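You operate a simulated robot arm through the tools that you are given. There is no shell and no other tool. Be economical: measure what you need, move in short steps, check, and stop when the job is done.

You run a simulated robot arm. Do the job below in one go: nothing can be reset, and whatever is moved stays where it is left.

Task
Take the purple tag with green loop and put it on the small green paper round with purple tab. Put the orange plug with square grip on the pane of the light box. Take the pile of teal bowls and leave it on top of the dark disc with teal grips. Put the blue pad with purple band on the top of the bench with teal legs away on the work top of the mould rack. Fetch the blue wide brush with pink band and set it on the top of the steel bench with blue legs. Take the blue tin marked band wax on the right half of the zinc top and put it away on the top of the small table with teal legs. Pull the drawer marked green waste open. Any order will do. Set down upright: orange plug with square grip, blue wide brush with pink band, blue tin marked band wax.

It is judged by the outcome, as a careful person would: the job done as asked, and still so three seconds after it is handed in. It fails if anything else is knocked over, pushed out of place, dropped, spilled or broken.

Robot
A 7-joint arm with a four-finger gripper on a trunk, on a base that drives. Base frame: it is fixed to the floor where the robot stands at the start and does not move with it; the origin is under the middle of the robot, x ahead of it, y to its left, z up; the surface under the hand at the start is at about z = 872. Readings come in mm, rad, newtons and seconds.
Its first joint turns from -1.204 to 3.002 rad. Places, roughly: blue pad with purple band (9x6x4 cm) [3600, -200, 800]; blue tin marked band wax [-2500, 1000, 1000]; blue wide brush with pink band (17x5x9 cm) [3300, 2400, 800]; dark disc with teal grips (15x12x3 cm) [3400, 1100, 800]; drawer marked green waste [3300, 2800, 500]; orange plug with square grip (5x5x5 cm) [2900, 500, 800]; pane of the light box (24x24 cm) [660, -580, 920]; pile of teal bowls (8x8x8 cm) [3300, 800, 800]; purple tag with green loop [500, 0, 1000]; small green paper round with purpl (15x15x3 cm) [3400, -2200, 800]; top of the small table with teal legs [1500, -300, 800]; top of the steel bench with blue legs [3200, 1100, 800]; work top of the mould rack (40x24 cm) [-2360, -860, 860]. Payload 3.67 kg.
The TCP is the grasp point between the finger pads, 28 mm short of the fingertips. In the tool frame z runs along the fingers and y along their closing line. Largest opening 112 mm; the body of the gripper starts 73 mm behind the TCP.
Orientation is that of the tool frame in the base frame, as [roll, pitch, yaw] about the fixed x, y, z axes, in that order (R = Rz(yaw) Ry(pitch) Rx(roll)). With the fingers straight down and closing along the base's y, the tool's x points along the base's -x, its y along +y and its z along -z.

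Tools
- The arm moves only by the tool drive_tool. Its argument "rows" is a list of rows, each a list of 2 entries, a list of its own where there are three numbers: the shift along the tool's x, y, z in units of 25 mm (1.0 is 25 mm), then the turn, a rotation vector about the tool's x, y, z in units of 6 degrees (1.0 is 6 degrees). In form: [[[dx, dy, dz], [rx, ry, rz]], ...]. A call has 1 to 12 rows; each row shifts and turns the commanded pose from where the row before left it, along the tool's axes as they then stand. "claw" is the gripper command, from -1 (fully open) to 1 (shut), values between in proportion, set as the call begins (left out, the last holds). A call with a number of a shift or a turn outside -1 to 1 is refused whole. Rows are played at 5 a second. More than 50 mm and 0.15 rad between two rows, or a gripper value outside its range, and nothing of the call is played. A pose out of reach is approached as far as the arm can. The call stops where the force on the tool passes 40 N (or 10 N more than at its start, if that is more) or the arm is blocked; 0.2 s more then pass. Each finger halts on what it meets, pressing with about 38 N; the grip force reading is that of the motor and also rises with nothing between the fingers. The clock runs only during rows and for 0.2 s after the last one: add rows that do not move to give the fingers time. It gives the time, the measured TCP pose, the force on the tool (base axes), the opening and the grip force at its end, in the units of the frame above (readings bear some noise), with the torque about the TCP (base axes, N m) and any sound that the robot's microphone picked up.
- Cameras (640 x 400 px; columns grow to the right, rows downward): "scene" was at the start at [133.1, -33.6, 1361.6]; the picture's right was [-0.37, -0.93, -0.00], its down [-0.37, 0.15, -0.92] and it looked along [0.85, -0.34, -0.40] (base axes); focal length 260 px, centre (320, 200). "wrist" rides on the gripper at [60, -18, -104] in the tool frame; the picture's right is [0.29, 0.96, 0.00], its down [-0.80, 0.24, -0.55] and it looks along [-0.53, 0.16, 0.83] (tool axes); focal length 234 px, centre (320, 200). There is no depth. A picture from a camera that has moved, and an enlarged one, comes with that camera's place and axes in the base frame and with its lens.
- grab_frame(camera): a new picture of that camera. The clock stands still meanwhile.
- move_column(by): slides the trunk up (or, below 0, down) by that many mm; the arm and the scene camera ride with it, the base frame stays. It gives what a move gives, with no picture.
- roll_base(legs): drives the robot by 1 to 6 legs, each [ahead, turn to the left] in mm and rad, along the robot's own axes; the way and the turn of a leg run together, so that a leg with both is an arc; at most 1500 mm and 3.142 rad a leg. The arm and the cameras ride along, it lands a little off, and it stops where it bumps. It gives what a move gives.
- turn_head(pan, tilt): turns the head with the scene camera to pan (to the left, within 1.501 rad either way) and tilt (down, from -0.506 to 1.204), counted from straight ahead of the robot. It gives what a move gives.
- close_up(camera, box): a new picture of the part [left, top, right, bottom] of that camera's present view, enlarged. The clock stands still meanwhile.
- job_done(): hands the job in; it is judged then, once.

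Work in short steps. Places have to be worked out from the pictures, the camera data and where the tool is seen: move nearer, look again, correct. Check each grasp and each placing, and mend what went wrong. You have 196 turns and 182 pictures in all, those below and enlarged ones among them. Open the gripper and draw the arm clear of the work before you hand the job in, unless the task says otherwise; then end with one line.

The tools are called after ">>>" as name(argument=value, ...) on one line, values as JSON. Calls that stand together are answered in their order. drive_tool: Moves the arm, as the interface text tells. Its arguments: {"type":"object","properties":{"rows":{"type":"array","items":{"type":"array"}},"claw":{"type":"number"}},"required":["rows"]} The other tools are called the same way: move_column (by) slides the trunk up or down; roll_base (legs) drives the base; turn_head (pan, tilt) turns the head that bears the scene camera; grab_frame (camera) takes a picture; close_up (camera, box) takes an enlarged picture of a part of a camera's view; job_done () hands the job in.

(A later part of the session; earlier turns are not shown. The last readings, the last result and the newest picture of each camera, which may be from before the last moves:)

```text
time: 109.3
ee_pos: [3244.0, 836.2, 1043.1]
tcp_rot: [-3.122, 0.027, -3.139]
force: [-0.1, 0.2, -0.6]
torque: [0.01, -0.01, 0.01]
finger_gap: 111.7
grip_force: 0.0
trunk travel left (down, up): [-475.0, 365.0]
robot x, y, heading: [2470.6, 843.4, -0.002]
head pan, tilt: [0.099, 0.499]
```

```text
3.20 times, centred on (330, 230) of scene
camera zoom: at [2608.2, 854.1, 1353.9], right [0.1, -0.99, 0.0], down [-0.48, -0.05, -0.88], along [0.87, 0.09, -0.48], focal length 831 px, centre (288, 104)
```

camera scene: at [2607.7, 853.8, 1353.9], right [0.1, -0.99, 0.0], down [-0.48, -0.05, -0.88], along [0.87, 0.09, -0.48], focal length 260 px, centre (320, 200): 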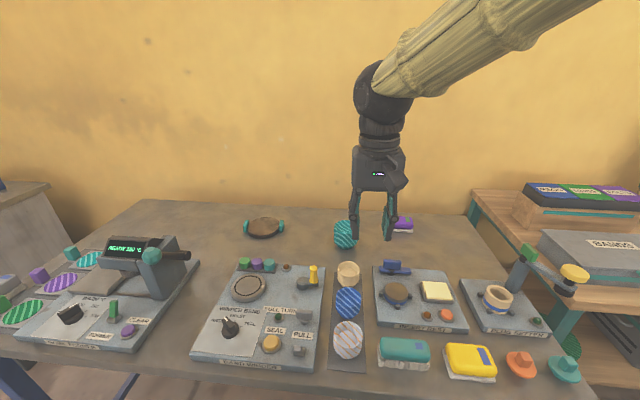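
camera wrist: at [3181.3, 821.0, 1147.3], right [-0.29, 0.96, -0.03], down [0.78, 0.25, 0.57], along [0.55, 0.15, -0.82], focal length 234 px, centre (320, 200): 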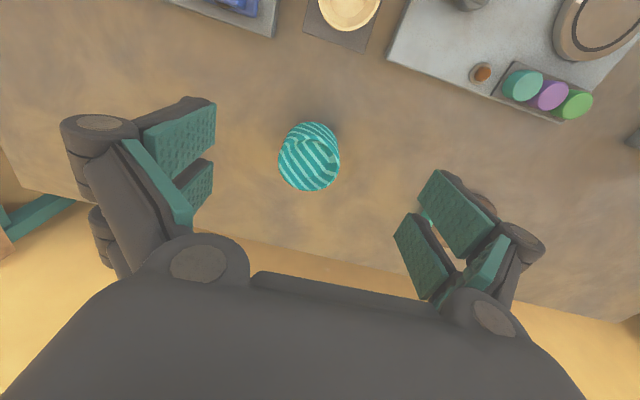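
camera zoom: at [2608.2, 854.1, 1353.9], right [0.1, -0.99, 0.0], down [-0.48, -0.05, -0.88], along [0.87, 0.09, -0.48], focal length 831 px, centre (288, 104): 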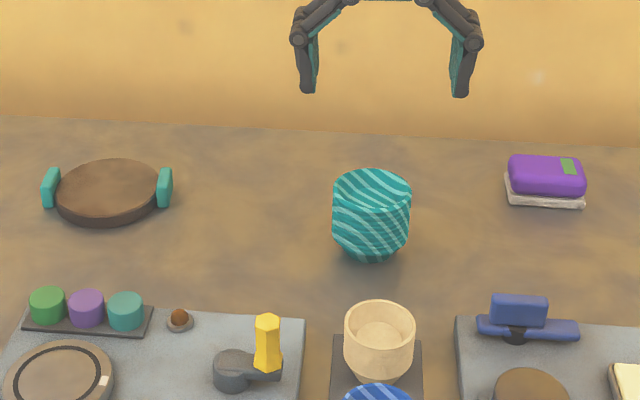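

Comparing views, the bench top is lower (~810) and the pile centre nearer [3295, 838, 848]. I shift forward 51 mm, lower a bit and recheck.

>>> drive_tool(rows=[[[-1, 0, 0], [0.15, -0.25, 0]], [[-1, 0.08, 0], [0, 0, 0]], [[0, 0, 1], [0, 0, 0]], [[0, 0, 1], [0, 0, 0]]])

>>> grab_frame(camera="wrist")

>>> close_up(camera="scene", box=[230, 170, 430, 290])

```text
time: 110.3
ee_pos: [3297.0, 835.0, 996.7]
tcp_rot: [-3.107, 0.051, -3.138]
force: [0.2, -0.1, 0.0]
torque: [0.01, 0.0, -0.01]
finger_gap: 112.0
grip_force: 0.1
trunk travel left (down, up): [-475.0, 365.0]
robot x, y, heading: [2467.0, 847.1, 0.003]
head pan, tilt: [0.099, 0.499]
```

```text
146 pictures are left
camera wrist: at [3232.6, 822.3, 1098.0], right [-0.29, 0.96, -0.05], down [0.77, 0.26, 0.59], along [0.57, 0.13, -0.81], focal length 234 px, centre (320, 200)
```

wrist: 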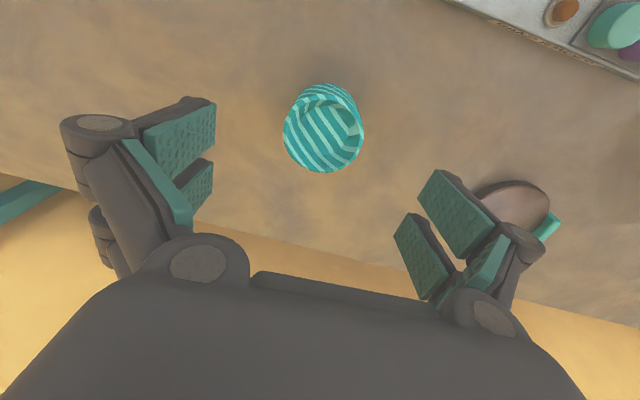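

```text
3.20 times, centred on (330, 230) of scene
camera zoom: at [2608.4, 853.8, 1353.8], right [0.1, -0.99, 0.0], down [-0.48, -0.05, -0.88], along [0.87, 0.09, -0.48], focal length 831 px, centre (288, 104)
```

zoom: 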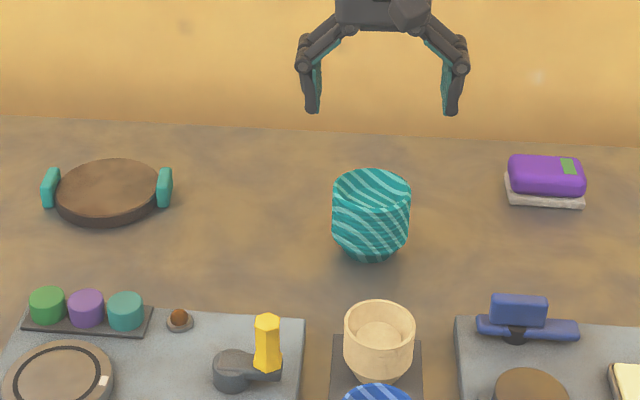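

I undo the tilt, centre on [3303, 838] and descend around the pile, checking before closing.

>>> drive_tool(rows=[[[0, 0, 0], [-0.33, 0.49, 0]], [[-0.24, 0.12, 0.5], [0, 0, 0]], [[0, 0, 1], [0, 0, 0]], [[0, 0, 1], [0, 0, 0]]])

>>> close_up(camera="scene", box=[230, 150, 430, 270])

>>> grab_frame(camera="wrist")

```text
time: 111.3
ee_pos: [3301.2, 837.8, 932.6]
tcp_rot: [-3.14, -0.001, -3.139]
force: [0.5, 0.6, 0.1]
torque: [-0.01, -0.01, -0.01]
finger_gap: 111.5
grip_force: 0.1
trunk travel left (down, up): [-475.0, 365.0]
robot x, y, heading: [2470.8, 844.2, -0.003]
head pan, tilt: [0.099, 0.499]
```

```text
3.20 times, centred on (330, 210) of scene
camera zoom: at [2608.3, 854.0, 1353.8], right [0.1, -0.99, 0.0], down [-0.48, -0.05, -0.88], along [0.87, 0.09, -0.48], focal length 831 px, centre (288, 168)
```

zoom: 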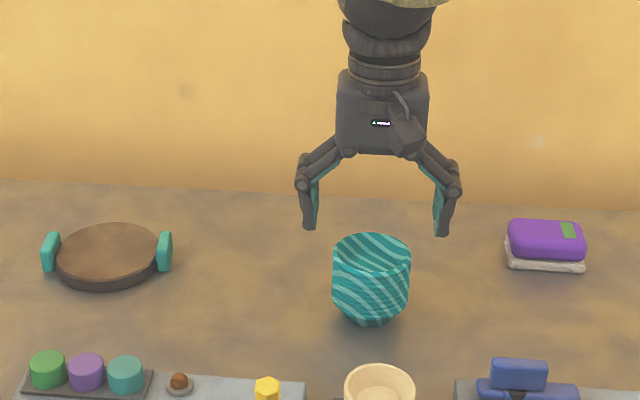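

```text
143 pictures are left
camera wrist: at [3241.3, 820.8, 1038.1], right [-0.29, 0.96, 0.0], down [0.8, 0.24, 0.55], along [0.53, 0.16, -0.83], focal length 234 px, centre (320, 200)
```

wrist: 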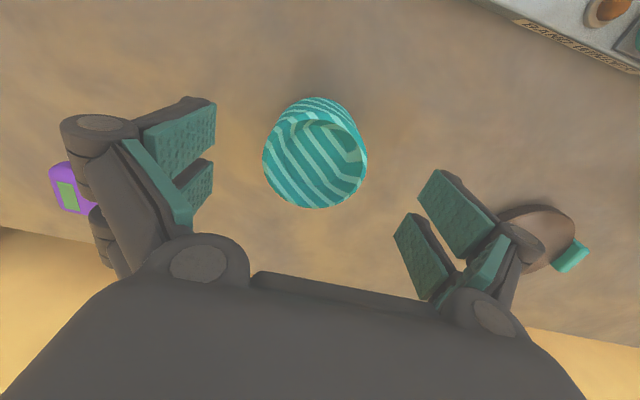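

Aligned. I descend to about 862 and close.

>>> drive_tool(rows=[[[-0.2, 0, 0.8], [0, 0, 0]], [[0, 0, 1], [0, 0, 0]], [[0, 0, 0.9], [0, 0, 0]]])

>>> drive_tool(rows=[[[0, 0, 0], [0, 0, 0]], [[0, 0, 0], [0, 0, 0]], [[0, 0, 0], [0, 0, 0]]], claw=1)

>>> drive_tool(rows=[[[0, 0, -1], [0, 0, 0]], [[0, 0, -1], [0, 0, 0]], [[0, 0, -1], [0, 0, 0]], [[0, 0, -1], [0, 0, 0]]])

>>> close_up(camera="scene", box=[200, 130, 440, 280])

```text
time: 112.1
ee_pos: [3306.3, 839.9, 866.2]
tcp_rot: [-3.141, 0.0, -3.139]
force: [0.3, 0.4, 0.6]
torque: [-0.02, 0.05, 0.03]
finger_gap: 112.1
grip_force: 0.0
trunk travel left (down, up): [-475.0, 365.0]
robot x, y, heading: [2469.0, 843.9, -0.001]
head pan, tilt: [0.099, 0.499]
```

```text
time: 112.9
ee_pos: [3306.2, 839.2, 866.6]
tcp_rot: [3.141, 0.002, -3.139]
force: [2.8, -0.1, 3.4]
torque: [-0.05, -0.17, 0.05]
finger_gap: 78.8
grip_force: 38.5
trunk travel left (down, up): [-475.0, 365.0]
robot x, y, heading: [2469.2, 847.5, 0.002]
head pan, tilt: [0.099, 0.499]
```

```text
time: 113.9
ee_pos: [3306.6, 839.7, 967.9]
tcp_rot: [3.141, 0.0, -3.141]
force: [0.0, 0.3, -0.8]
torque: [-0.01, 0.0, 0.0]
finger_gap: 78.9
grip_force: 37.7
trunk travel left (down, up): [-475.0, 365.0]
robot x, y, heading: [2468.5, 844.6, 0.001]
head pan, tilt: [0.099, 0.499]
```

```text
2.67 times, centred on (320, 205) of scene
camera zoom: at [2607.5, 853.8, 1353.8], right [0.1, -0.99, 0.0], down [-0.48, -0.05, -0.88], along [0.87, 0.09, -0.48], focal length 692 px, centre (320, 187)
```

zoom: 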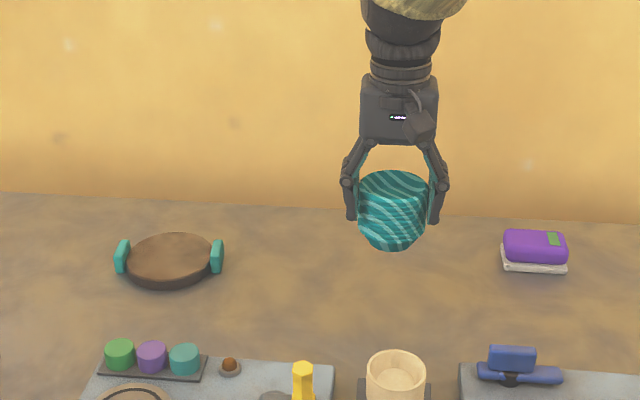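

The pile is held. I carry it to above the disc at about [3338, 1128].

>>> drive_tool(rows=[[[-0.1, 0.96, 0], [0, 0, 0]], [[-0.1, 0.96, 0], [0, 0, 0]], [[-0.1, 0.96, 0], [0, 0, 0]], [[-0.1, 0.96, 0], [0, 0, 0]], [[-0.1, 0.96, 0], [0, 0, 0]], [[-0.1, 0.96, 0], [0, 0, 0]], [[-0.1, 0.96, 0], [0, 0, 0]], [[-0.1, 0.96, 0], [0, 0, 0]], [[-0.1, 0.96, 0], [0, 0, 0]], [[-0.1, 0.96, 0], [0, 0, 0]], [[-0.1, 0.96, 0], [0, 0, 0]], [[-0.1, 0.96, 0], [0, 0, 0]]])

>>> grab_frame(camera="wrist")

>>> close_up(camera="scene", box=[180, 130, 380, 255])

```text
time: 116.5
ee_pos: [3339.0, 1124.3, 965.3]
tcp_rot: [-3.138, 0.0, 3.141]
force: [-0.5, 0.4, -2.0]
torque: [-0.01, 0.03, 0.0]
finger_gap: 78.7
grip_force: 37.8
trunk travel left (down, up): [-475.0, 365.0]
robot x, y, heading: [2467.3, 843.7, 0.003]
head pan, tilt: [0.099, 0.499]
```

```text
141 pictures are left
camera wrist: at [3278.6, 1107.5, 1069.9], right [-0.29, 0.96, 0.0], down [0.8, 0.24, 0.55], along [0.53, 0.16, -0.83], focal length 234 px, centre (320, 200)
```

wrist: 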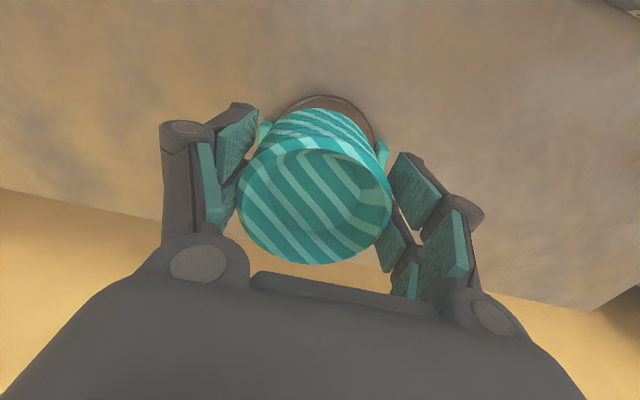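

```text
3.20 times, centred on (280, 192) of scene
camera zoom: at [2608.2, 855.0, 1353.8], right [0.1, -0.99, 0.0], down [-0.48, -0.05, -0.88], along [0.87, 0.09, -0.48], focal length 831 px, centre (448, 224)
```

zoom: 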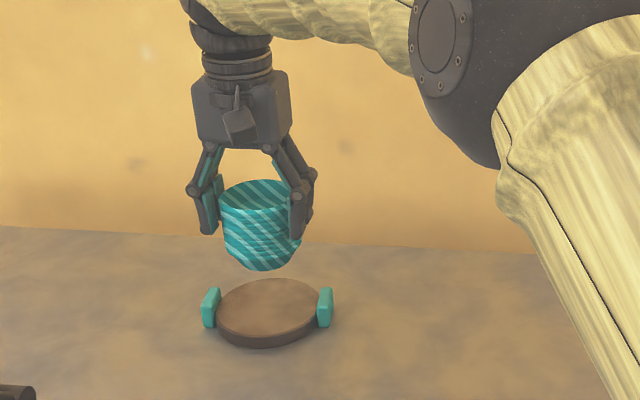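

Disc centre computes to [3360, 1134]. I shift by (+21, +10) and lower to just above it.

>>> drive_tool(rows=[[[-0.84, 0.4, 0], [0, 0, 0]], [[0, 0, 1], [0, 0, 0]], [[0, 0, 0.8], [0, 0, 0]]])

>>> close_up(camera="scene", box=[200, 140, 340, 240])

>>> grab_frame(camera="wrist")

```text
time: 117.3
ee_pos: [3357.5, 1137.0, 920.5]
tcp_rot: [-3.141, 0.0, -3.141]
force: [0.3, -0.5, -0.1]
torque: [0.03, 0.02, 0.03]
finger_gap: 78.7
grip_force: 38.3
trunk travel left (down, up): [-475.0, 365.0]
robot x, y, heading: [2467.5, 844.6, 0.002]
head pan, tilt: [0.099, 0.499]
```

```text
4.00 times, centred on (270, 190) of scene
camera zoom: at [2608.7, 854.1, 1353.7], right [0.1, -0.99, 0.0], down [-0.48, -0.05, -0.88], along [0.87, 0.09, -0.48], focal length 1039 px, centre (520, 240)
```

zoom: 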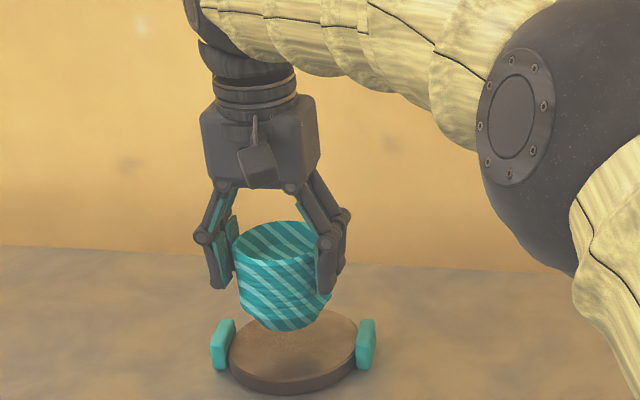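

```text
138 pictures are left
camera wrist: at [3297.7, 1119.8, 1024.1], right [-0.29, 0.96, 0.0], down [0.8, 0.24, 0.55], along [0.53, 0.16, -0.83], focal length 234 px, centre (320, 200)
```

wrist: 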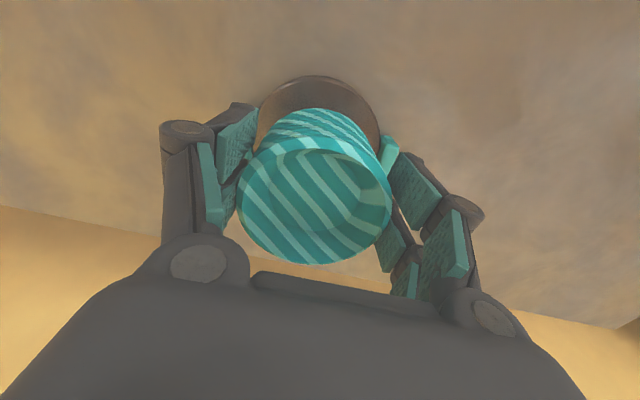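

Alignment looks good. I descend in small steps until contact.

>>> drive_tool(rows=[[[0, 0, 0.4], [0, 0, 0]], [[0, 0, 0.3], [0, 0, 0]], [[0, 0, 0.2], [0, 0, 0]], [[0, 0, 0.15], [0, 0, 0]]])

>>> close_up(camera="scene", box=[200, 140, 340, 240])

```text
time: 118.3
ee_pos: [3357.1, 1138.0, 895.1]
tcp_rot: [3.142, 0.001, -3.138]
force: [0.8, -0.2, -1.2]
torque: [0.04, 0.03, 0.04]
finger_gap: 78.7
grip_force: 37.9
trunk travel left (down, up): [-475.0, 365.0]
robot x, y, heading: [2470.4, 841.1, 0.004]
head pan, tilt: [0.099, 0.499]
```

```text
4.00 times, centred on (270, 190) of scene
camera zoom: at [2608.1, 854.1, 1353.8], right [0.1, -0.99, 0.0], down [-0.48, -0.05, -0.88], along [0.87, 0.09, -0.48], focal length 1039 px, centre (520, 240)
```

zoom: 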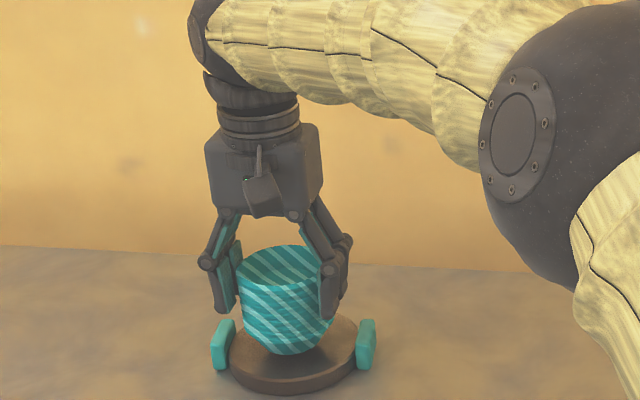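

Nearly down; no contact yet. A few more small steps.

>>> drive_tool(rows=[[[0, 0, 0.15], [0, 0, 0]], [[0, 0, 0.15], [0, 0, 0]], [[0, 0, 0], [0, 0, 0]]])

>>> close_up(camera="scene", box=[200, 140, 340, 240])

```text
time: 119.1
ee_pos: [3357.4, 1137.4, 888.2]
tcp_rot: [-3.141, 0.002, -3.138]
force: [0.2, 0.9, -1.4]
torque: [0.0, -0.01, 0.0]
finger_gap: 78.7
grip_force: 38.3
trunk travel left (down, up): [-475.0, 365.0]
robot x, y, heading: [2468.4, 841.0, 0.003]
head pan, tilt: [0.099, 0.499]
```

```text
4.00 times, centred on (270, 190) of scene
camera zoom: at [2608.0, 854.1, 1353.8], right [0.1, -0.99, 0.0], down [-0.48, -0.05, -0.88], along [0.87, 0.09, -0.48], focal length 1039 px, centre (520, 240)
```

zoom: 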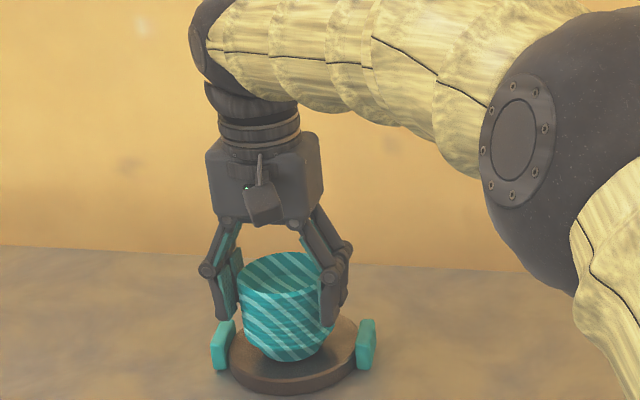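

Still free by force. I continue in 3 mm steps.

>>> drive_tool(rows=[[[0, 0, 0.12], [0, 0, 0]], [[0, 0, 0.12], [0, 0, 0]], [[0, 0, 0], [0, 0, 0]]])

>>> close_up(camera="scene", box=[200, 140, 340, 240])

```text
time: 119.9
ee_pos: [3357.1, 1138.9, 885.9]
tcp_rot: [3.139, 0.004, -3.141]
force: [5.9, 3.4, 22.8]
torque: [0.37, -0.17, -0.06]
finger_gap: 78.5
grip_force: 38.3
trunk travel left (down, up): [-475.0, 365.0]
robot x, y, heading: [2471.6, 844.0, 0.003]
head pan, tilt: [0.099, 0.499]
```

```text
4.00 times, centred on (270, 190) of scene
camera zoom: at [2606.2, 853.6, 1354.4], right [0.1, -0.99, 0.0], down [-0.48, -0.05, -0.88], along [0.87, 0.09, -0.48], focal length 1039 px, centre (520, 240)
```

zoom: 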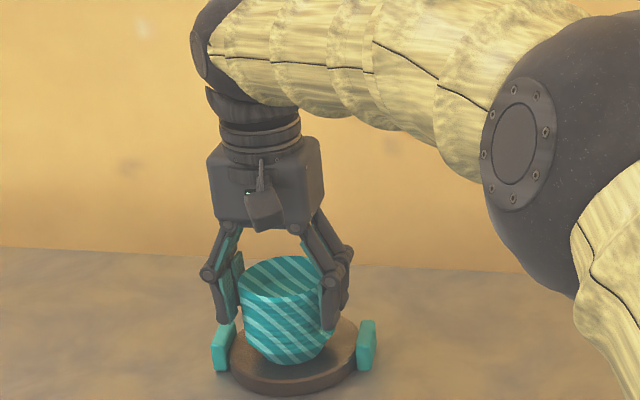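

Contact at 23 N. I open to about 92 mm and raise.

>>> drive_tool(rows=[[[0, 0, -0.1], [0, 0, 0]], [[0, 0, 0], [0, 0, 0]]], claw=-0.64)

>>> drive_tool(rows=[[[0, 0, -0.5], [0, 0, 0]], [[0, 0, -1], [0, 0, 0]], [[0, 0, -1], [0, 0, 0]], [[0, 0, -1], [0, 0, 0]], [[0, 0, -1], [0, 0, 0]], [[0, 0, -1], [0, 0, 0]], [[0, 0, -1], [0, 0, 0]], [[0, 0, -1], [0, 0, 0]]])

>>> close_up(camera="scene", box=[200, 140, 360, 240])

```text
time: 120.5
ee_pos: [3356.7, 1137.1, 881.6]
tcp_rot: [-3.14, -0.001, -3.14]
force: [0.8, 0.5, -0.1]
torque: [-0.02, -0.01, 0.02]
finger_gap: 91.9
grip_force: 0.2
trunk travel left (down, up): [-475.0, 365.0]
robot x, y, heading: [2467.8, 840.9, 0.001]
head pan, tilt: [0.099, 0.499]
```

```text
time: 122.3
ee_pos: [3357.4, 1136.3, 1068.7]
tcp_rot: [-3.14, -0.003, 3.142]
force: [-0.4, 0.0, 0.1]
torque: [-0.03, 0.02, 0.01]
finger_gap: 91.9
grip_force: 0.0
trunk travel left (down, up): [-475.0, 365.0]
robot x, y, heading: [2473.5, 844.6, 0.002]
head pan, tilt: [0.099, 0.499]
```

```text
4.00 times, centred on (280, 190) of scene
camera zoom: at [2609.0, 854.0, 1353.7], right [0.1, -0.99, 0.0], down [-0.48, -0.05, -0.88], along [0.87, 0.09, -0.48], focal length 1039 px, centre (480, 240)
```

zoom: 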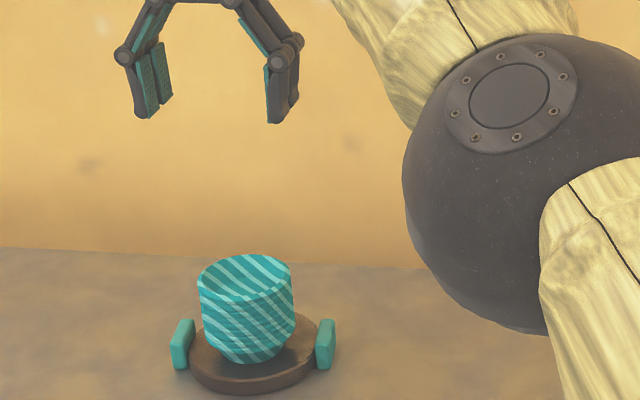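

The pile sits on the disc. I retract and drive toward the cabinet with the brush.

>>> drive_tool(rows=[[[1, -0.9, -0.3], [0, 0, 0]], [[1, -0.9, -0.3], [0, 0, 0]], [[1, -0.9, -0.3], [0, 0, 0]], [[1, -0.9, 0], [0, 0, 0]], [[1, -0.9, 0], [0, 0, 0]], [[1, -0.9, 0], [0, 0, 0]], [[1, -0.9, 0], [0, 0, 0]], [[1, -0.9, 0], [0, 0, 0]], [[1, -0.9, 0], [0, 0, 0]], [[1, -0.9, 0], [0, 0, 0]], [[1, -0.9, 0], [0, 0, 0]], [[1, -0.9, 0], [0, 0, 0]]], claw=-0.3)

>>> roll_base(legs=[[-170, 0], [0, 1.569], [1300, 0]])

>>> turn_head(pan=-0.8, tilt=0.5)

>>> grab_frame(camera="scene")

```text
time: 124.9
ee_pos: [3055.2, 865.2, 1096.0]
tcp_rot: [3.141, 0.002, -3.14]
force: [0.3, -0.7, -1.4]
torque: [0.01, -0.01, 0.01]
finger_gap: 72.7
grip_force: 0.0
trunk travel left (down, up): [-475.0, 365.0]
robot x, y, heading: [2469.7, 844.3, 0.003]
head pan, tilt: [0.099, 0.499]
```

```text
time: 136.4
ee_pos: [2260.6, 2749.4, 1093.6]
tcp_rot: [3.141, 0.0, -1.56]
force: [0.3, 0.5, 0.6]
torque: [-0.03, 0.0, -0.02]
finger_gap: 72.5
grip_force: 0.1
trunk travel left (down, up): [-475.0, 365.0]
robot x, y, heading: [2292.3, 2163.4, 1.585]
head pan, tilt: [0.099, 0.499]
```

```text
time: 137.6
ee_pos: [2260.9, 2748.8, 1094.3]
tcp_rot: [-3.14, -0.001, -1.559]
force: [0.7, -0.7, -0.3]
torque: [0.0, 0.03, 0.03]
finger_gap: 72.9
grip_force: 0.1
trunk travel left (down, up): [-475.0, 365.0]
robot x, y, heading: [2290.5, 2162.0, 1.58]
head pan, tilt: [-0.799, 0.499]
```

```text
133 pictures are left
camera scene: at [2350.3, 2278.3, 1353.9], right [0.71, -0.71, 0.0], down [-0.34, -0.34, -0.88], along [0.62, 0.62, -0.48], focal length 260 px, centre (320, 200)
```

scene: 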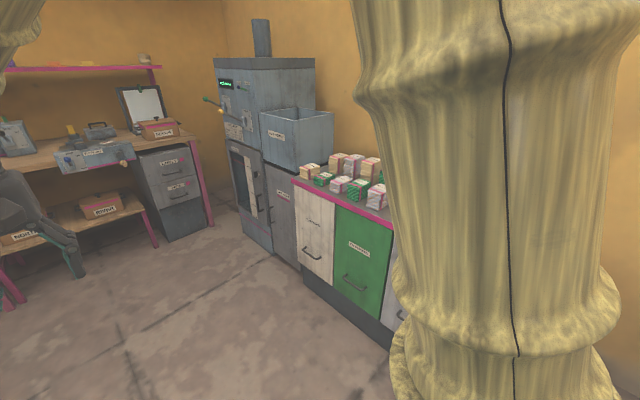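

I turn to face the cabinet and look.

>>> roll_base(legs=[[0, -1.58]])

>>> turn_head(pan=0.4, tilt=0.5)

>>> grab_frame(camera="scene")

>>> grab_frame(camera="wrist")

```text
time: 141.8
ee_pos: [2875.4, 2187.9, 1093.7]
tcp_rot: [3.141, 0.0, -3.133]
force: [-0.7, 1.0, -0.9]
torque: [0.03, -0.02, 0.04]
finger_gap: 72.9
grip_force: 0.0
trunk travel left (down, up): [-475.0, 365.0]
robot x, y, heading: [2289.9, 2161.7, 0.007]
head pan, tilt: [-0.799, 0.499]
```

```text
time: 143.2
ee_pos: [2875.9, 2189.0, 1093.7]
tcp_rot: [3.14, 0.0, -3.134]
force: [-0.4, -0.6, 0.4]
torque: [0.01, 0.0, 0.03]
finger_gap: 72.7
grip_force: 0.0
trunk travel left (down, up): [-475.0, 365.0]
robot x, y, heading: [2288.7, 2166.9, 0.01]
head pan, tilt: [0.4, 0.499]
```

```text
132 pictures are left
camera scene: at [2420.1, 2199.9, 1353.9], right [0.4, -0.92, 0.0], down [-0.44, -0.19, -0.88], along [0.81, 0.35, -0.48], focal length 260 px, centre (320, 200)
```

scene: 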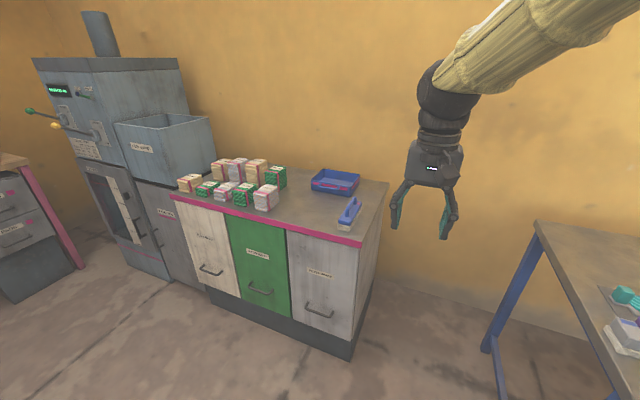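

```text
131 pictures are left
camera wrist: at [2816.0, 2170.5, 1198.7], right [-0.29, 0.96, 0.0], down [0.8, 0.25, 0.55], along [0.53, 0.16, -0.83], focal length 234 px, centre (320, 200)
```

wrist: 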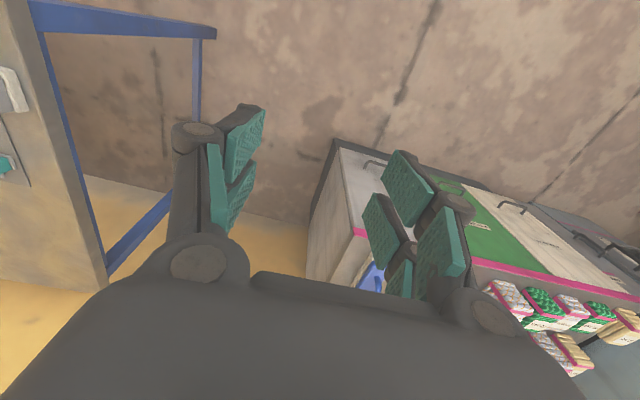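

>>> close_up(camera="scene", box=[290, 160, 400, 240])

>>> close_up(camera="scene", box=[170, 190, 370, 340])

```text
5.00 times, centred on (345, 200) of scene
camera zoom: at [2420.1, 2199.9, 1353.9], right [0.4, -0.92, 0.0], down [-0.44, -0.19, -0.88], along [0.81, 0.35, -0.48], focal length 1298 px, centre (195, 200)
```

zoom: 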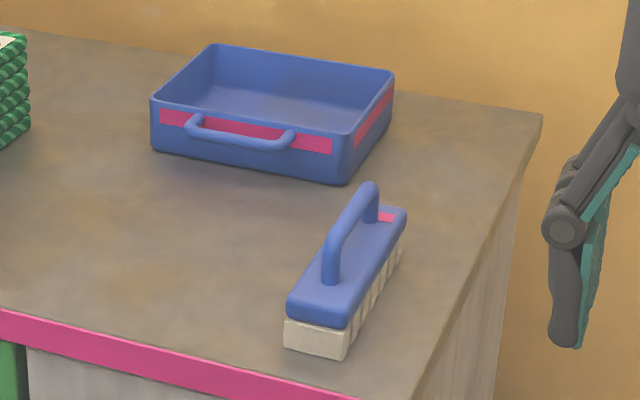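

```text
2.67 times, centred on (270, 265) of scene
camera zoom: at [2420.1, 2199.9, 1353.9], right [0.4, -0.92, 0.0], down [-0.44, -0.19, -0.88], along [0.81, 0.35, -0.48], focal length 692 px, centre (453, 27)
```

zoom: 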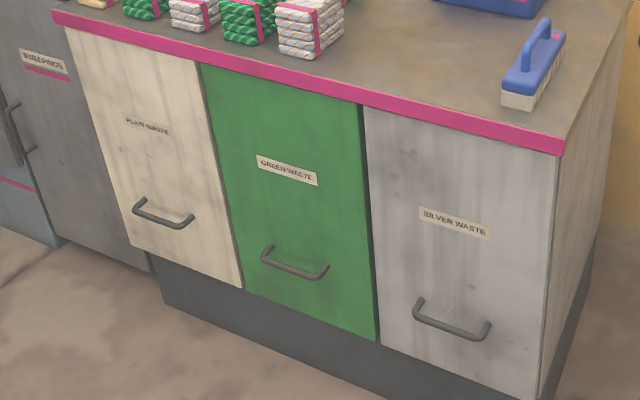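

Brush handle is near [3225, 2420], its axis about 9° from x; GREEN WASTE is the middle green front with handle near [3080, 2790, 420]. I drive ahead 300 and check.

>>> roll_base(legs=[[290, 0]])

>>> drive_tool(rows=[[[0, 1, 0], [0, 0, 0]], [[0, 1, 0], [0, 0, 0]], [[0, 1, 0], [0, 0, 0]], [[0, 1, 0], [0, 0, 0]], [[0, 1, 0], [0, 0, 0]], [[0, 1, 0], [0, 0, 0]], [[0, 1, 0], [0, 0, 0]], [[0, 1, 0], [0, 0, 0]], [[0, 1, 0], [0, 0, 0]]])

>>> grab_frame(camera="wrist")

>>> grab_frame(camera="scene")

```text
time: 145.2
ee_pos: [3169.9, 2190.3, 1093.5]
tcp_rot: [-3.141, -0.002, -3.133]
force: [0.1, -0.4, -0.6]
torque: [0.03, 0.01, 0.0]
finger_gap: 72.8
grip_force: 0.0
trunk travel left (down, up): [-475.0, 365.0]
robot x, y, heading: [2582.7, 2166.0, 0.006]
head pan, tilt: [0.4, 0.499]
```

```text
time: 147.2
ee_pos: [3172.6, 2406.7, 1106.3]
tcp_rot: [3.113, -0.001, 3.139]
force: [0.5, 0.1, 0.6]
torque: [0.03, -0.01, 0.0]
finger_gap: 72.9
grip_force: 0.0
trunk travel left (down, up): [-475.0, 365.0]
robot x, y, heading: [2582.3, 2163.1, 0.008]
head pan, tilt: [0.4, 0.499]
```

```text
128 pictures are left
camera wrist: at [3113.1, 2388.1, 1209.8], right [-0.28, 0.96, 0.03], down [0.8, 0.22, 0.56], along [0.53, 0.18, -0.83], focal length 234 px, centre (320, 200)
```

wrist: 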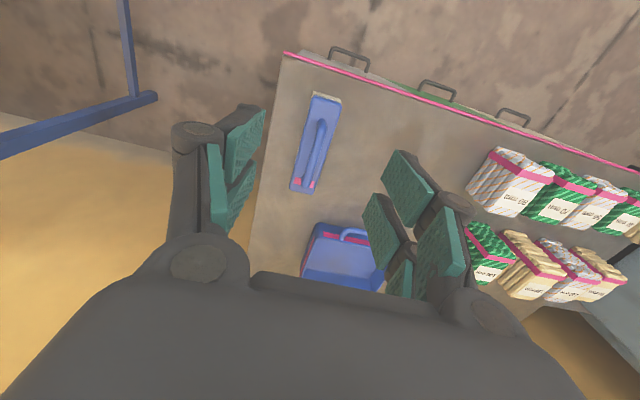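

```text
127 pictures are left
camera scene: at [2708.7, 2208.0, 1348.1], right [0.47, -0.88, 0.0], down [-0.47, -0.25, -0.85], along [0.75, 0.4, -0.53], focal length 260 px, centre (320, 200)
```

scene: 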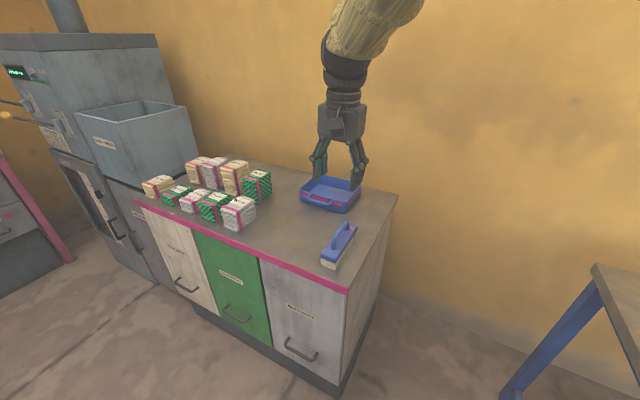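

The brush axis lies nearly along x, handle at about [3245, 2428]. I level the hand and move closer above it.

>>> drive_tool(rows=[[[-1, 0.4, 0], [0.27, 0, 0]], [[-1, 0.4, 0], [0, 0, 0]], [[-0.6, 0, 0.5], [0, 0, 0]], [[0, 0, 1], [0, 0, 0]], [[0, 0, 1], [0, 0, 0]], [[0, 0, 1], [0, 0, 0]]])

>>> turn_head(pan=0.4, tilt=0.6)

>>> grab_frame(camera="wrist")

>>> close_up(camera="scene", box=[260, 130, 420, 250])

```text
time: 148.8
ee_pos: [3254.7, 2401.6, 1077.3]
tcp_rot: [3.05, 0.022, 3.094]
force: [-0.3, -0.4, 0.5]
torque: [0.02, -0.02, 0.0]
finger_gap: 72.8
grip_force: 0.1
trunk travel left (down, up): [-475.0, 365.0]
robot x, y, heading: [2582.1, 2166.5, 0.011]
head pan, tilt: [0.4, 0.499]
stopped in row 6: the arm was blocked; the commanded pose is now the measured one
```

```text
time: 149.5
ee_pos: [3254.3, 2402.9, 1077.0]
tcp_rot: [3.051, 0.021, 3.097]
force: [-0.9, 0.0, 1.2]
torque: [0.0, 0.0, 0.03]
finger_gap: 72.8
grip_force: 0.1
trunk travel left (down, up): [-475.0, 365.0]
robot x, y, heading: [2582.0, 2167.3, 0.011]
head pan, tilt: [0.4, 0.6]
```

```text
126 pictures are left
camera wrist: at [3191.4, 2379.5, 1177.8], right [-0.25, 0.97, 0.08], down [0.79, 0.15, 0.59], along [0.56, 0.21, -0.8], focal length 234 px, centre (320, 200)
```

wrist: 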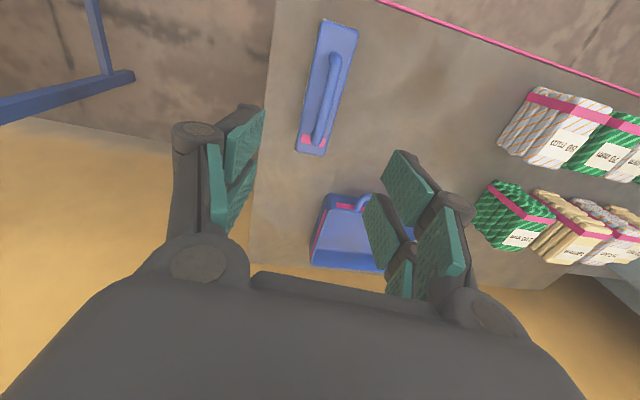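

```text
3.33 times, centred on (340, 190) of scene
camera zoom: at [2711.3, 2201.4, 1344.8], right [0.4, -0.92, 0.0], down [-0.52, -0.22, -0.83], along [0.76, 0.33, -0.56], focal length 866 px, centre (253, 233)
```

zoom: 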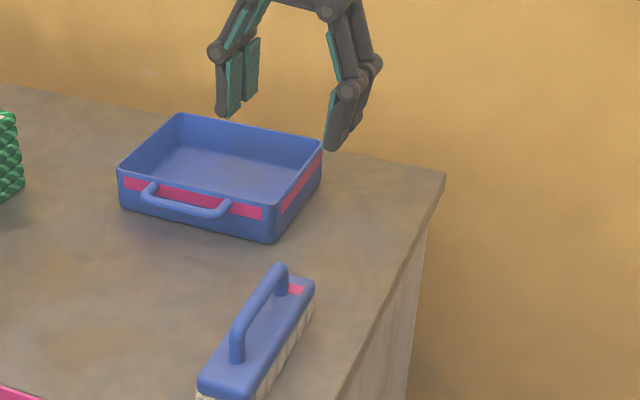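

The arm jams when the hand crosses left of the robot close in (elbow near the head). I retreat to the right and shift the base left by ~320 so the brush lies straight ahead.

>>> drive_tool(rows=[[[0, -1, -0.2], [0.5, 0, 0]], [[0, -1, -0.2], [0.4, 0, 0]], [[0, -1, 0], [0, 0, 0]], [[0.5, -1, 0], [0, 0, 0]], [[0.5, -1, 0], [0, 0, 0]], [[1, -1, 0], [0, 0, 0]], [[1, -1, 0], [0, 0, 0]], [[1, -1, 0], [0, 0, 0]]])

>>> roll_base(legs=[[-180, 0], [0, 1.56], [330, 0], [0, -1.57]])

>>> turn_head(pan=0.1, tilt=0.6)

>>> grab_frame(camera="scene")

```text
time: 151.3
ee_pos: [3145.5, 2206.1, 1080.6]
tcp_rot: [-3.135, 0.022, 3.099]
force: [0.1, -1.1, -0.4]
torque: [0.12, -0.01, -0.02]
finger_gap: 73.1
grip_force: 0.1
trunk travel left (down, up): [-475.0, 365.0]
robot x, y, heading: [2577.8, 2164.0, 0.008]
head pan, tilt: [0.4, 0.6]
```

```text
time: 162.1
ee_pos: [2968.3, 2535.8, 1079.4]
tcp_rot: [-3.132, 0.022, 3.101]
force: [-0.6, 0.6, 0.3]
torque: [0.0, -0.01, 0.02]
finger_gap: 72.6
grip_force: 0.2
trunk travel left (down, up): [-475.0, 365.0]
robot x, y, heading: [2406.2, 2490.1, 0.005]
head pan, tilt: [0.4, 0.6]
```

```text
time: 162.9
ee_pos: [2968.0, 2536.5, 1079.8]
tcp_rot: [-3.134, 0.019, 3.106]
force: [0.4, 0.8, 1.8]
torque: [-0.02, 0.0, -0.01]
finger_gap: 72.8
grip_force: 0.0
trunk travel left (down, up): [-475.0, 365.0]
robot x, y, heading: [2407.7, 2488.9, 0.013]
head pan, tilt: [0.099, 0.6]
```

```text
124 pictures are left
camera scene: at [2540.7, 2501.2, 1344.8], right [0.11, -0.99, 0.0], down [-0.56, -0.06, -0.83], along [0.82, 0.09, -0.57], focal length 260 px, centre (320, 200)
```

scene: 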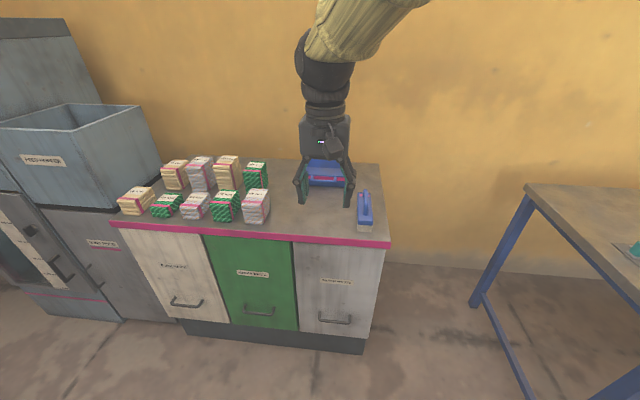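

Handle is around [3225, 2432]. I move over it now, straight ahead of the robot.

>>> drive_tool(rows=[[[-0.95, -0.38, 0], [0, 0.18, -0.34]], [[-0.95, -0.38, 0], [0, 0, 0]], [[-0.95, -0.38, 0], [0, 0, 0]], [[-0.95, -0.38, 0], [0, 0, 0]], [[-0.95, -0.38, 0], [0, 0, 0]], [[-0.95, -0.38, 0], [0, 0, 0]], [[-0.95, -0.38, 0], [0, 0, 0]], [[-0.95, -0.38, 0], [0, 0, 0]], [[-0.95, -0.38, 0], [0, 0, 0]], [[-0.95, -0.38, 0], [0, 0, 0]], [[-0.95, -0.38, 0.5], [0, 0, 0]], [[0, 0, 1], [0, 0, 0]]])

>>> grab_frame(camera="wrist")

>>> close_up(camera="scene", box=[290, 130, 450, 250])

```text
time: 165.5
ee_pos: [3229.5, 2430.2, 1044.9]
tcp_rot: [-3.133, 0.001, 3.139]
force: [0.5, 0.4, 0.4]
torque: [0.04, -0.01, -0.03]
finger_gap: 72.7
grip_force: 0.0
trunk travel left (down, up): [-475.0, 365.0]
robot x, y, heading: [2407.7, 2488.3, 0.014]
head pan, tilt: [0.099, 0.6]
```

```text
123 pictures are left
camera wrist: at [3169.3, 2414.2, 1149.8], right [-0.28, 0.96, -0.01], down [0.8, 0.24, 0.55], along [0.53, 0.15, -0.83], focal length 234 px, centre (320, 200)
```

wrist: 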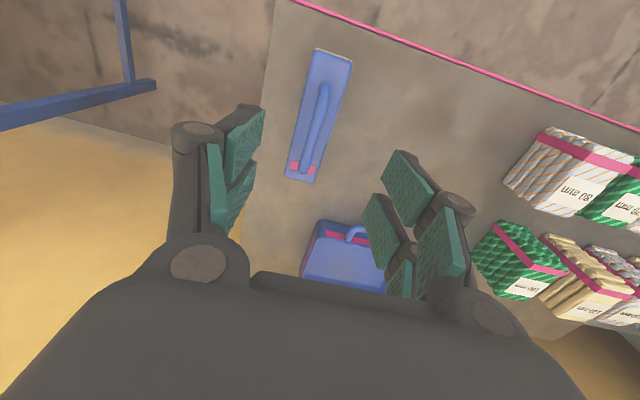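

```text
3.33 times, centred on (370, 190) of scene
camera zoom: at [2540.8, 2501.3, 1344.8], right [0.11, -0.99, 0.0], down [-0.56, -0.06, -0.82], along [0.82, 0.09, -0.57], focal length 866 px, centre (153, 233)
```

zoom: 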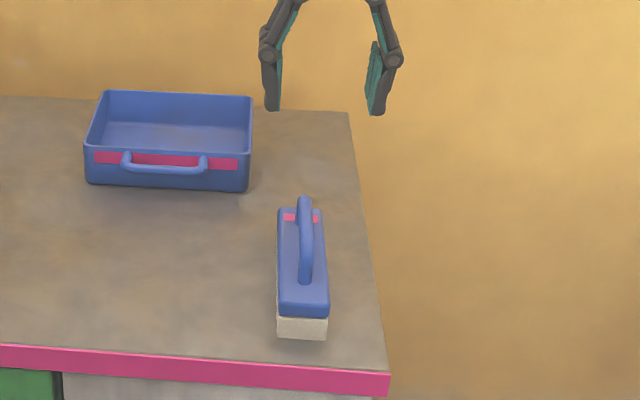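

Handle bar at about [3248, 2434, 862], yaw ~+4°. I align and lower to 915, then check.

>>> drive_tool(rows=[[[-0.74, 0.15, 0.2], [0, 0, -0.67]], [[0, 0, 1], [0, 0, 0]], [[0, 0, 1], [0, 0, 0]], [[0, 0, 1], [0, 0, 0]], [[0, 0, 1], [0, 0, 0]], [[0, 0, 1], [0, 0, 0]]])

>>> grab_frame(camera="wrist")

>>> close_up(camera="scene", box=[290, 130, 450, 250])

```text
time: 166.9
ee_pos: [3247.2, 2431.0, 913.0]
tcp_rot: [-3.133, 0.0, -3.076]
force: [-1.3, 0.8, -0.2]
torque: [0.03, 0.0, -0.02]
finger_gap: 72.6
grip_force: 0.0
trunk travel left (down, up): [-475.0, 365.0]
robot x, y, heading: [2405.1, 2491.6, 0.012]
head pan, tilt: [0.099, 0.6]
```

```text
121 pictures are left
camera wrist: at [3188.0, 2410.1, 1017.7], right [-0.35, 0.94, -0.01], down [0.78, 0.3, 0.55], along [0.52, 0.19, -0.83], focal length 234 px, centre (320, 200)
```

wrist: 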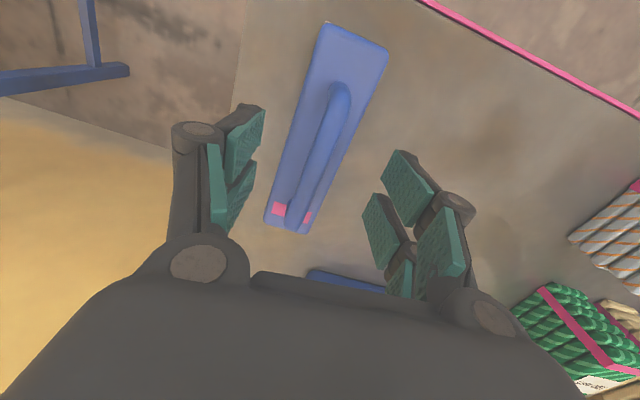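

```text
3.33 times, centred on (370, 190) of scene
camera zoom: at [2541.3, 2501.0, 1344.7], right [0.11, -0.99, 0.0], down [-0.56, -0.06, -0.82], along [0.82, 0.09, -0.57], focal length 866 px, centre (153, 233)
```

zoom: 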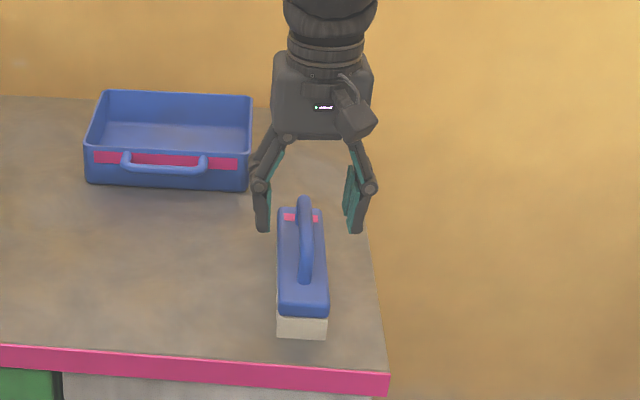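

The handle axis is actually within ~1° of x; I turn back 3°, then lower to 866 and close.

>>> drive_tool(rows=[[[-0.2, 0.04, 0.6], [0, 0, 0.5]], [[0, 0, 0.7], [0, 0, 0]], [[0, 0, 0.5], [0, 0, 0]], [[0, 0, 0], [0, 0, 0]]])

>>> close_up(camera="scene", box=[290, 130, 450, 250])

>>> drive_tool(rows=[[[0, 0, 0], [0, 0, 0]], [[0, 0, 0], [0, 0, 0]], [[0, 0, 0], [0, 0, 0]]], claw=1)

>>> close_up(camera="scene", box=[290, 130, 450, 250])

```text
time: 167.9
ee_pos: [3251.4, 2434.3, 870.6]
tcp_rot: [-3.134, 0.0, -3.126]
force: [-0.4, -0.9, 0.5]
torque: [0.0, 0.04, -0.01]
finger_gap: 72.9
grip_force: 0.1
trunk travel left (down, up): [-475.0, 365.0]
robot x, y, heading: [2407.9, 2492.2, 0.015]
head pan, tilt: [0.099, 0.6]
```

```text
3.33 times, centred on (370, 190) of scene
camera zoom: at [2540.8, 2501.1, 1344.8], right [0.11, -0.99, 0.0], down [-0.56, -0.06, -0.82], along [0.82, 0.09, -0.57], focal length 866 px, centre (153, 233)
```

zoom: 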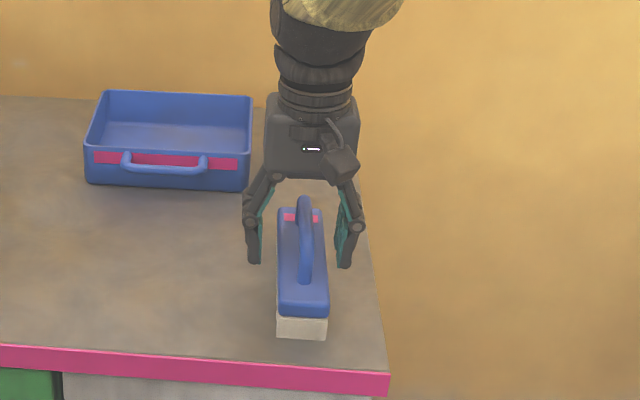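

```text
time: 168.7
ee_pos: [3250.7, 2434.2, 871.2]
tcp_rot: [-3.133, 0.004, -3.125]
force: [0.3, 0.3, 7.0]
torque: [0.05, 0.26, 0.14]
finger_gap: 12.1
grip_force: 37.7
trunk travel left (down, up): [-475.0, 365.0]
robot x, y, heading: [2407.6, 2493.4, 0.01]
head pan, tilt: [0.099, 0.6]
```

```text
3.33 times, centred on (370, 190) of scene
camera zoom: at [2540.2, 2501.2, 1344.9], right [0.11, -0.99, 0.0], down [-0.56, -0.06, -0.83], along [0.82, 0.09, -0.56], focal length 866 px, centre (153, 233)
```

zoom: 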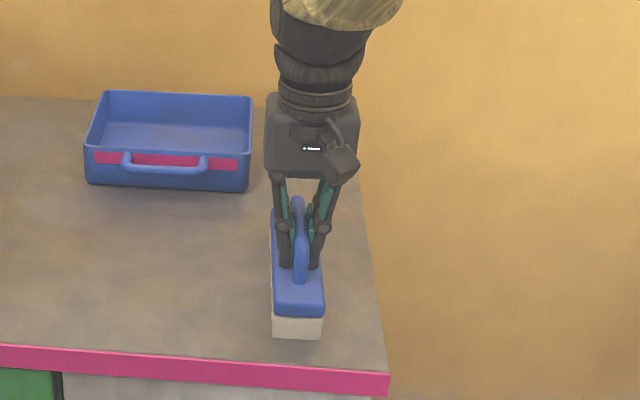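

The handle is gripped (12 mm). I lift and check.

>>> drive_tool(rows=[[[0, 0, -1], [0, 0, 0]], [[0, 0, -1], [0, 0, 0]], [[0, 0, -1], [0, 0, 0]], [[0, 0, -1], [0, 0, 0]], [[0, 0, -1], [0, 0, 0]], [[0, 0, -1], [0, 0, 0]], [[0, 0, -1], [0, 0, 0]], [[0, 0, -1], [0, 0, 0]], [[0, 0, -1], [0, 0, 0]]])

>>> drive_tool(rows=[[[1, 0.5, 0], [0, 0, 0]], [[1, 0.5, 0], [0, 0, 0]], [[1, 0.5, 0], [0, 0, 0]], [[1, 0.2, 0], [0, 0, 0]], [[1, 0, 0], [0, 0, 0]], [[1, 0, 0], [0, 0, 0]], [[1, 0, 0], [0, 0, 0]], [[1, 0, 0], [0, 0, 0]], [[1, 0, 0], [0, 0, 0]], [[1, 0, 0], [0, 0, 0]], [[1, 0, 0], [0, 0, 0]]])

>>> grab_frame(camera="scene")

```text
time: 170.7
ee_pos: [3251.0, 2436.7, 1094.3]
tcp_rot: [-3.131, 0.004, -3.128]
force: [-0.3, -0.8, -0.4]
torque: [0.0, -0.02, 0.0]
finger_gap: 12.0
grip_force: 38.0
trunk travel left (down, up): [-475.0, 365.0]
robot x, y, heading: [2404.1, 2489.3, 0.008]
head pan, tilt: [0.099, 0.6]
```

```text
time: 173.1
ee_pos: [2976.2, 2474.3, 1094.4]
tcp_rot: [-3.132, 0.003, -3.126]
force: [-0.3, -0.4, -1.8]
torque: [0.0, -0.01, 0.03]
finger_gap: 11.9
grip_force: 38.1
trunk travel left (down, up): [-475.0, 365.0]
robot x, y, heading: [2407.3, 2490.1, 0.009]
head pan, tilt: [0.099, 0.6]
```

```text
117 pictures are left
camera scene: at [2540.2, 2500.9, 1344.8], right [0.11, -0.99, 0.0], down [-0.56, -0.06, -0.83], along [0.82, 0.09, -0.56], focal length 260 px, centre (320, 200)
```

scene: 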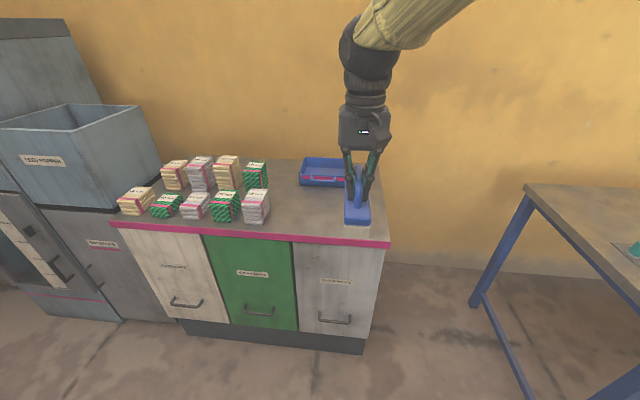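

The brush is held. I drive back to the steel blue-legged bench at y ≈ 950.

>>> roll_base(legs=[[-70, 0], [0, -1.578], [1500, 0], [50, 0], [0, 1.571], [130, 0]])

>>> grab_frame(camera="scene")

```text
time: 190.3
ee_pos: [3077.5, 971.4, 1093.6]
tcp_rot: [-3.135, 0.001, -3.059]
force: [0.6, -0.5, -2.2]
torque: [0.01, 0.07, 0.0]
finger_gap: 12.0
grip_force: 38.0
trunk travel left (down, up): [-475.0, 365.0]
robot x, y, heading: [2507.1, 951.0, 0.077]
head pan, tilt: [0.099, 0.6]
```

```text
116 pictures are left
camera scene: at [2641.1, 970.6, 1344.5], right [0.17, -0.98, 0.0], down [-0.56, -0.1, -0.82], along [0.81, 0.14, -0.57], focal length 260 px, centre (320, 200)
```

scene: 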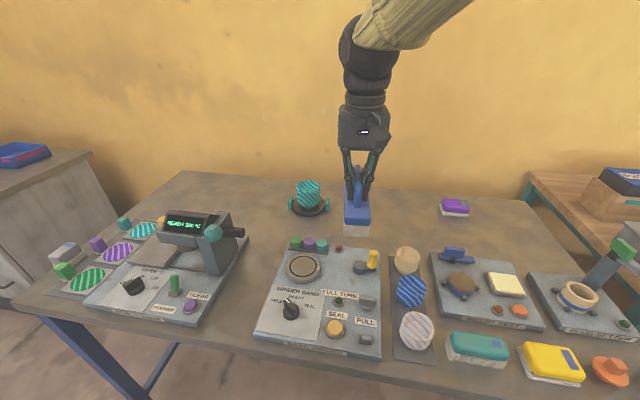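

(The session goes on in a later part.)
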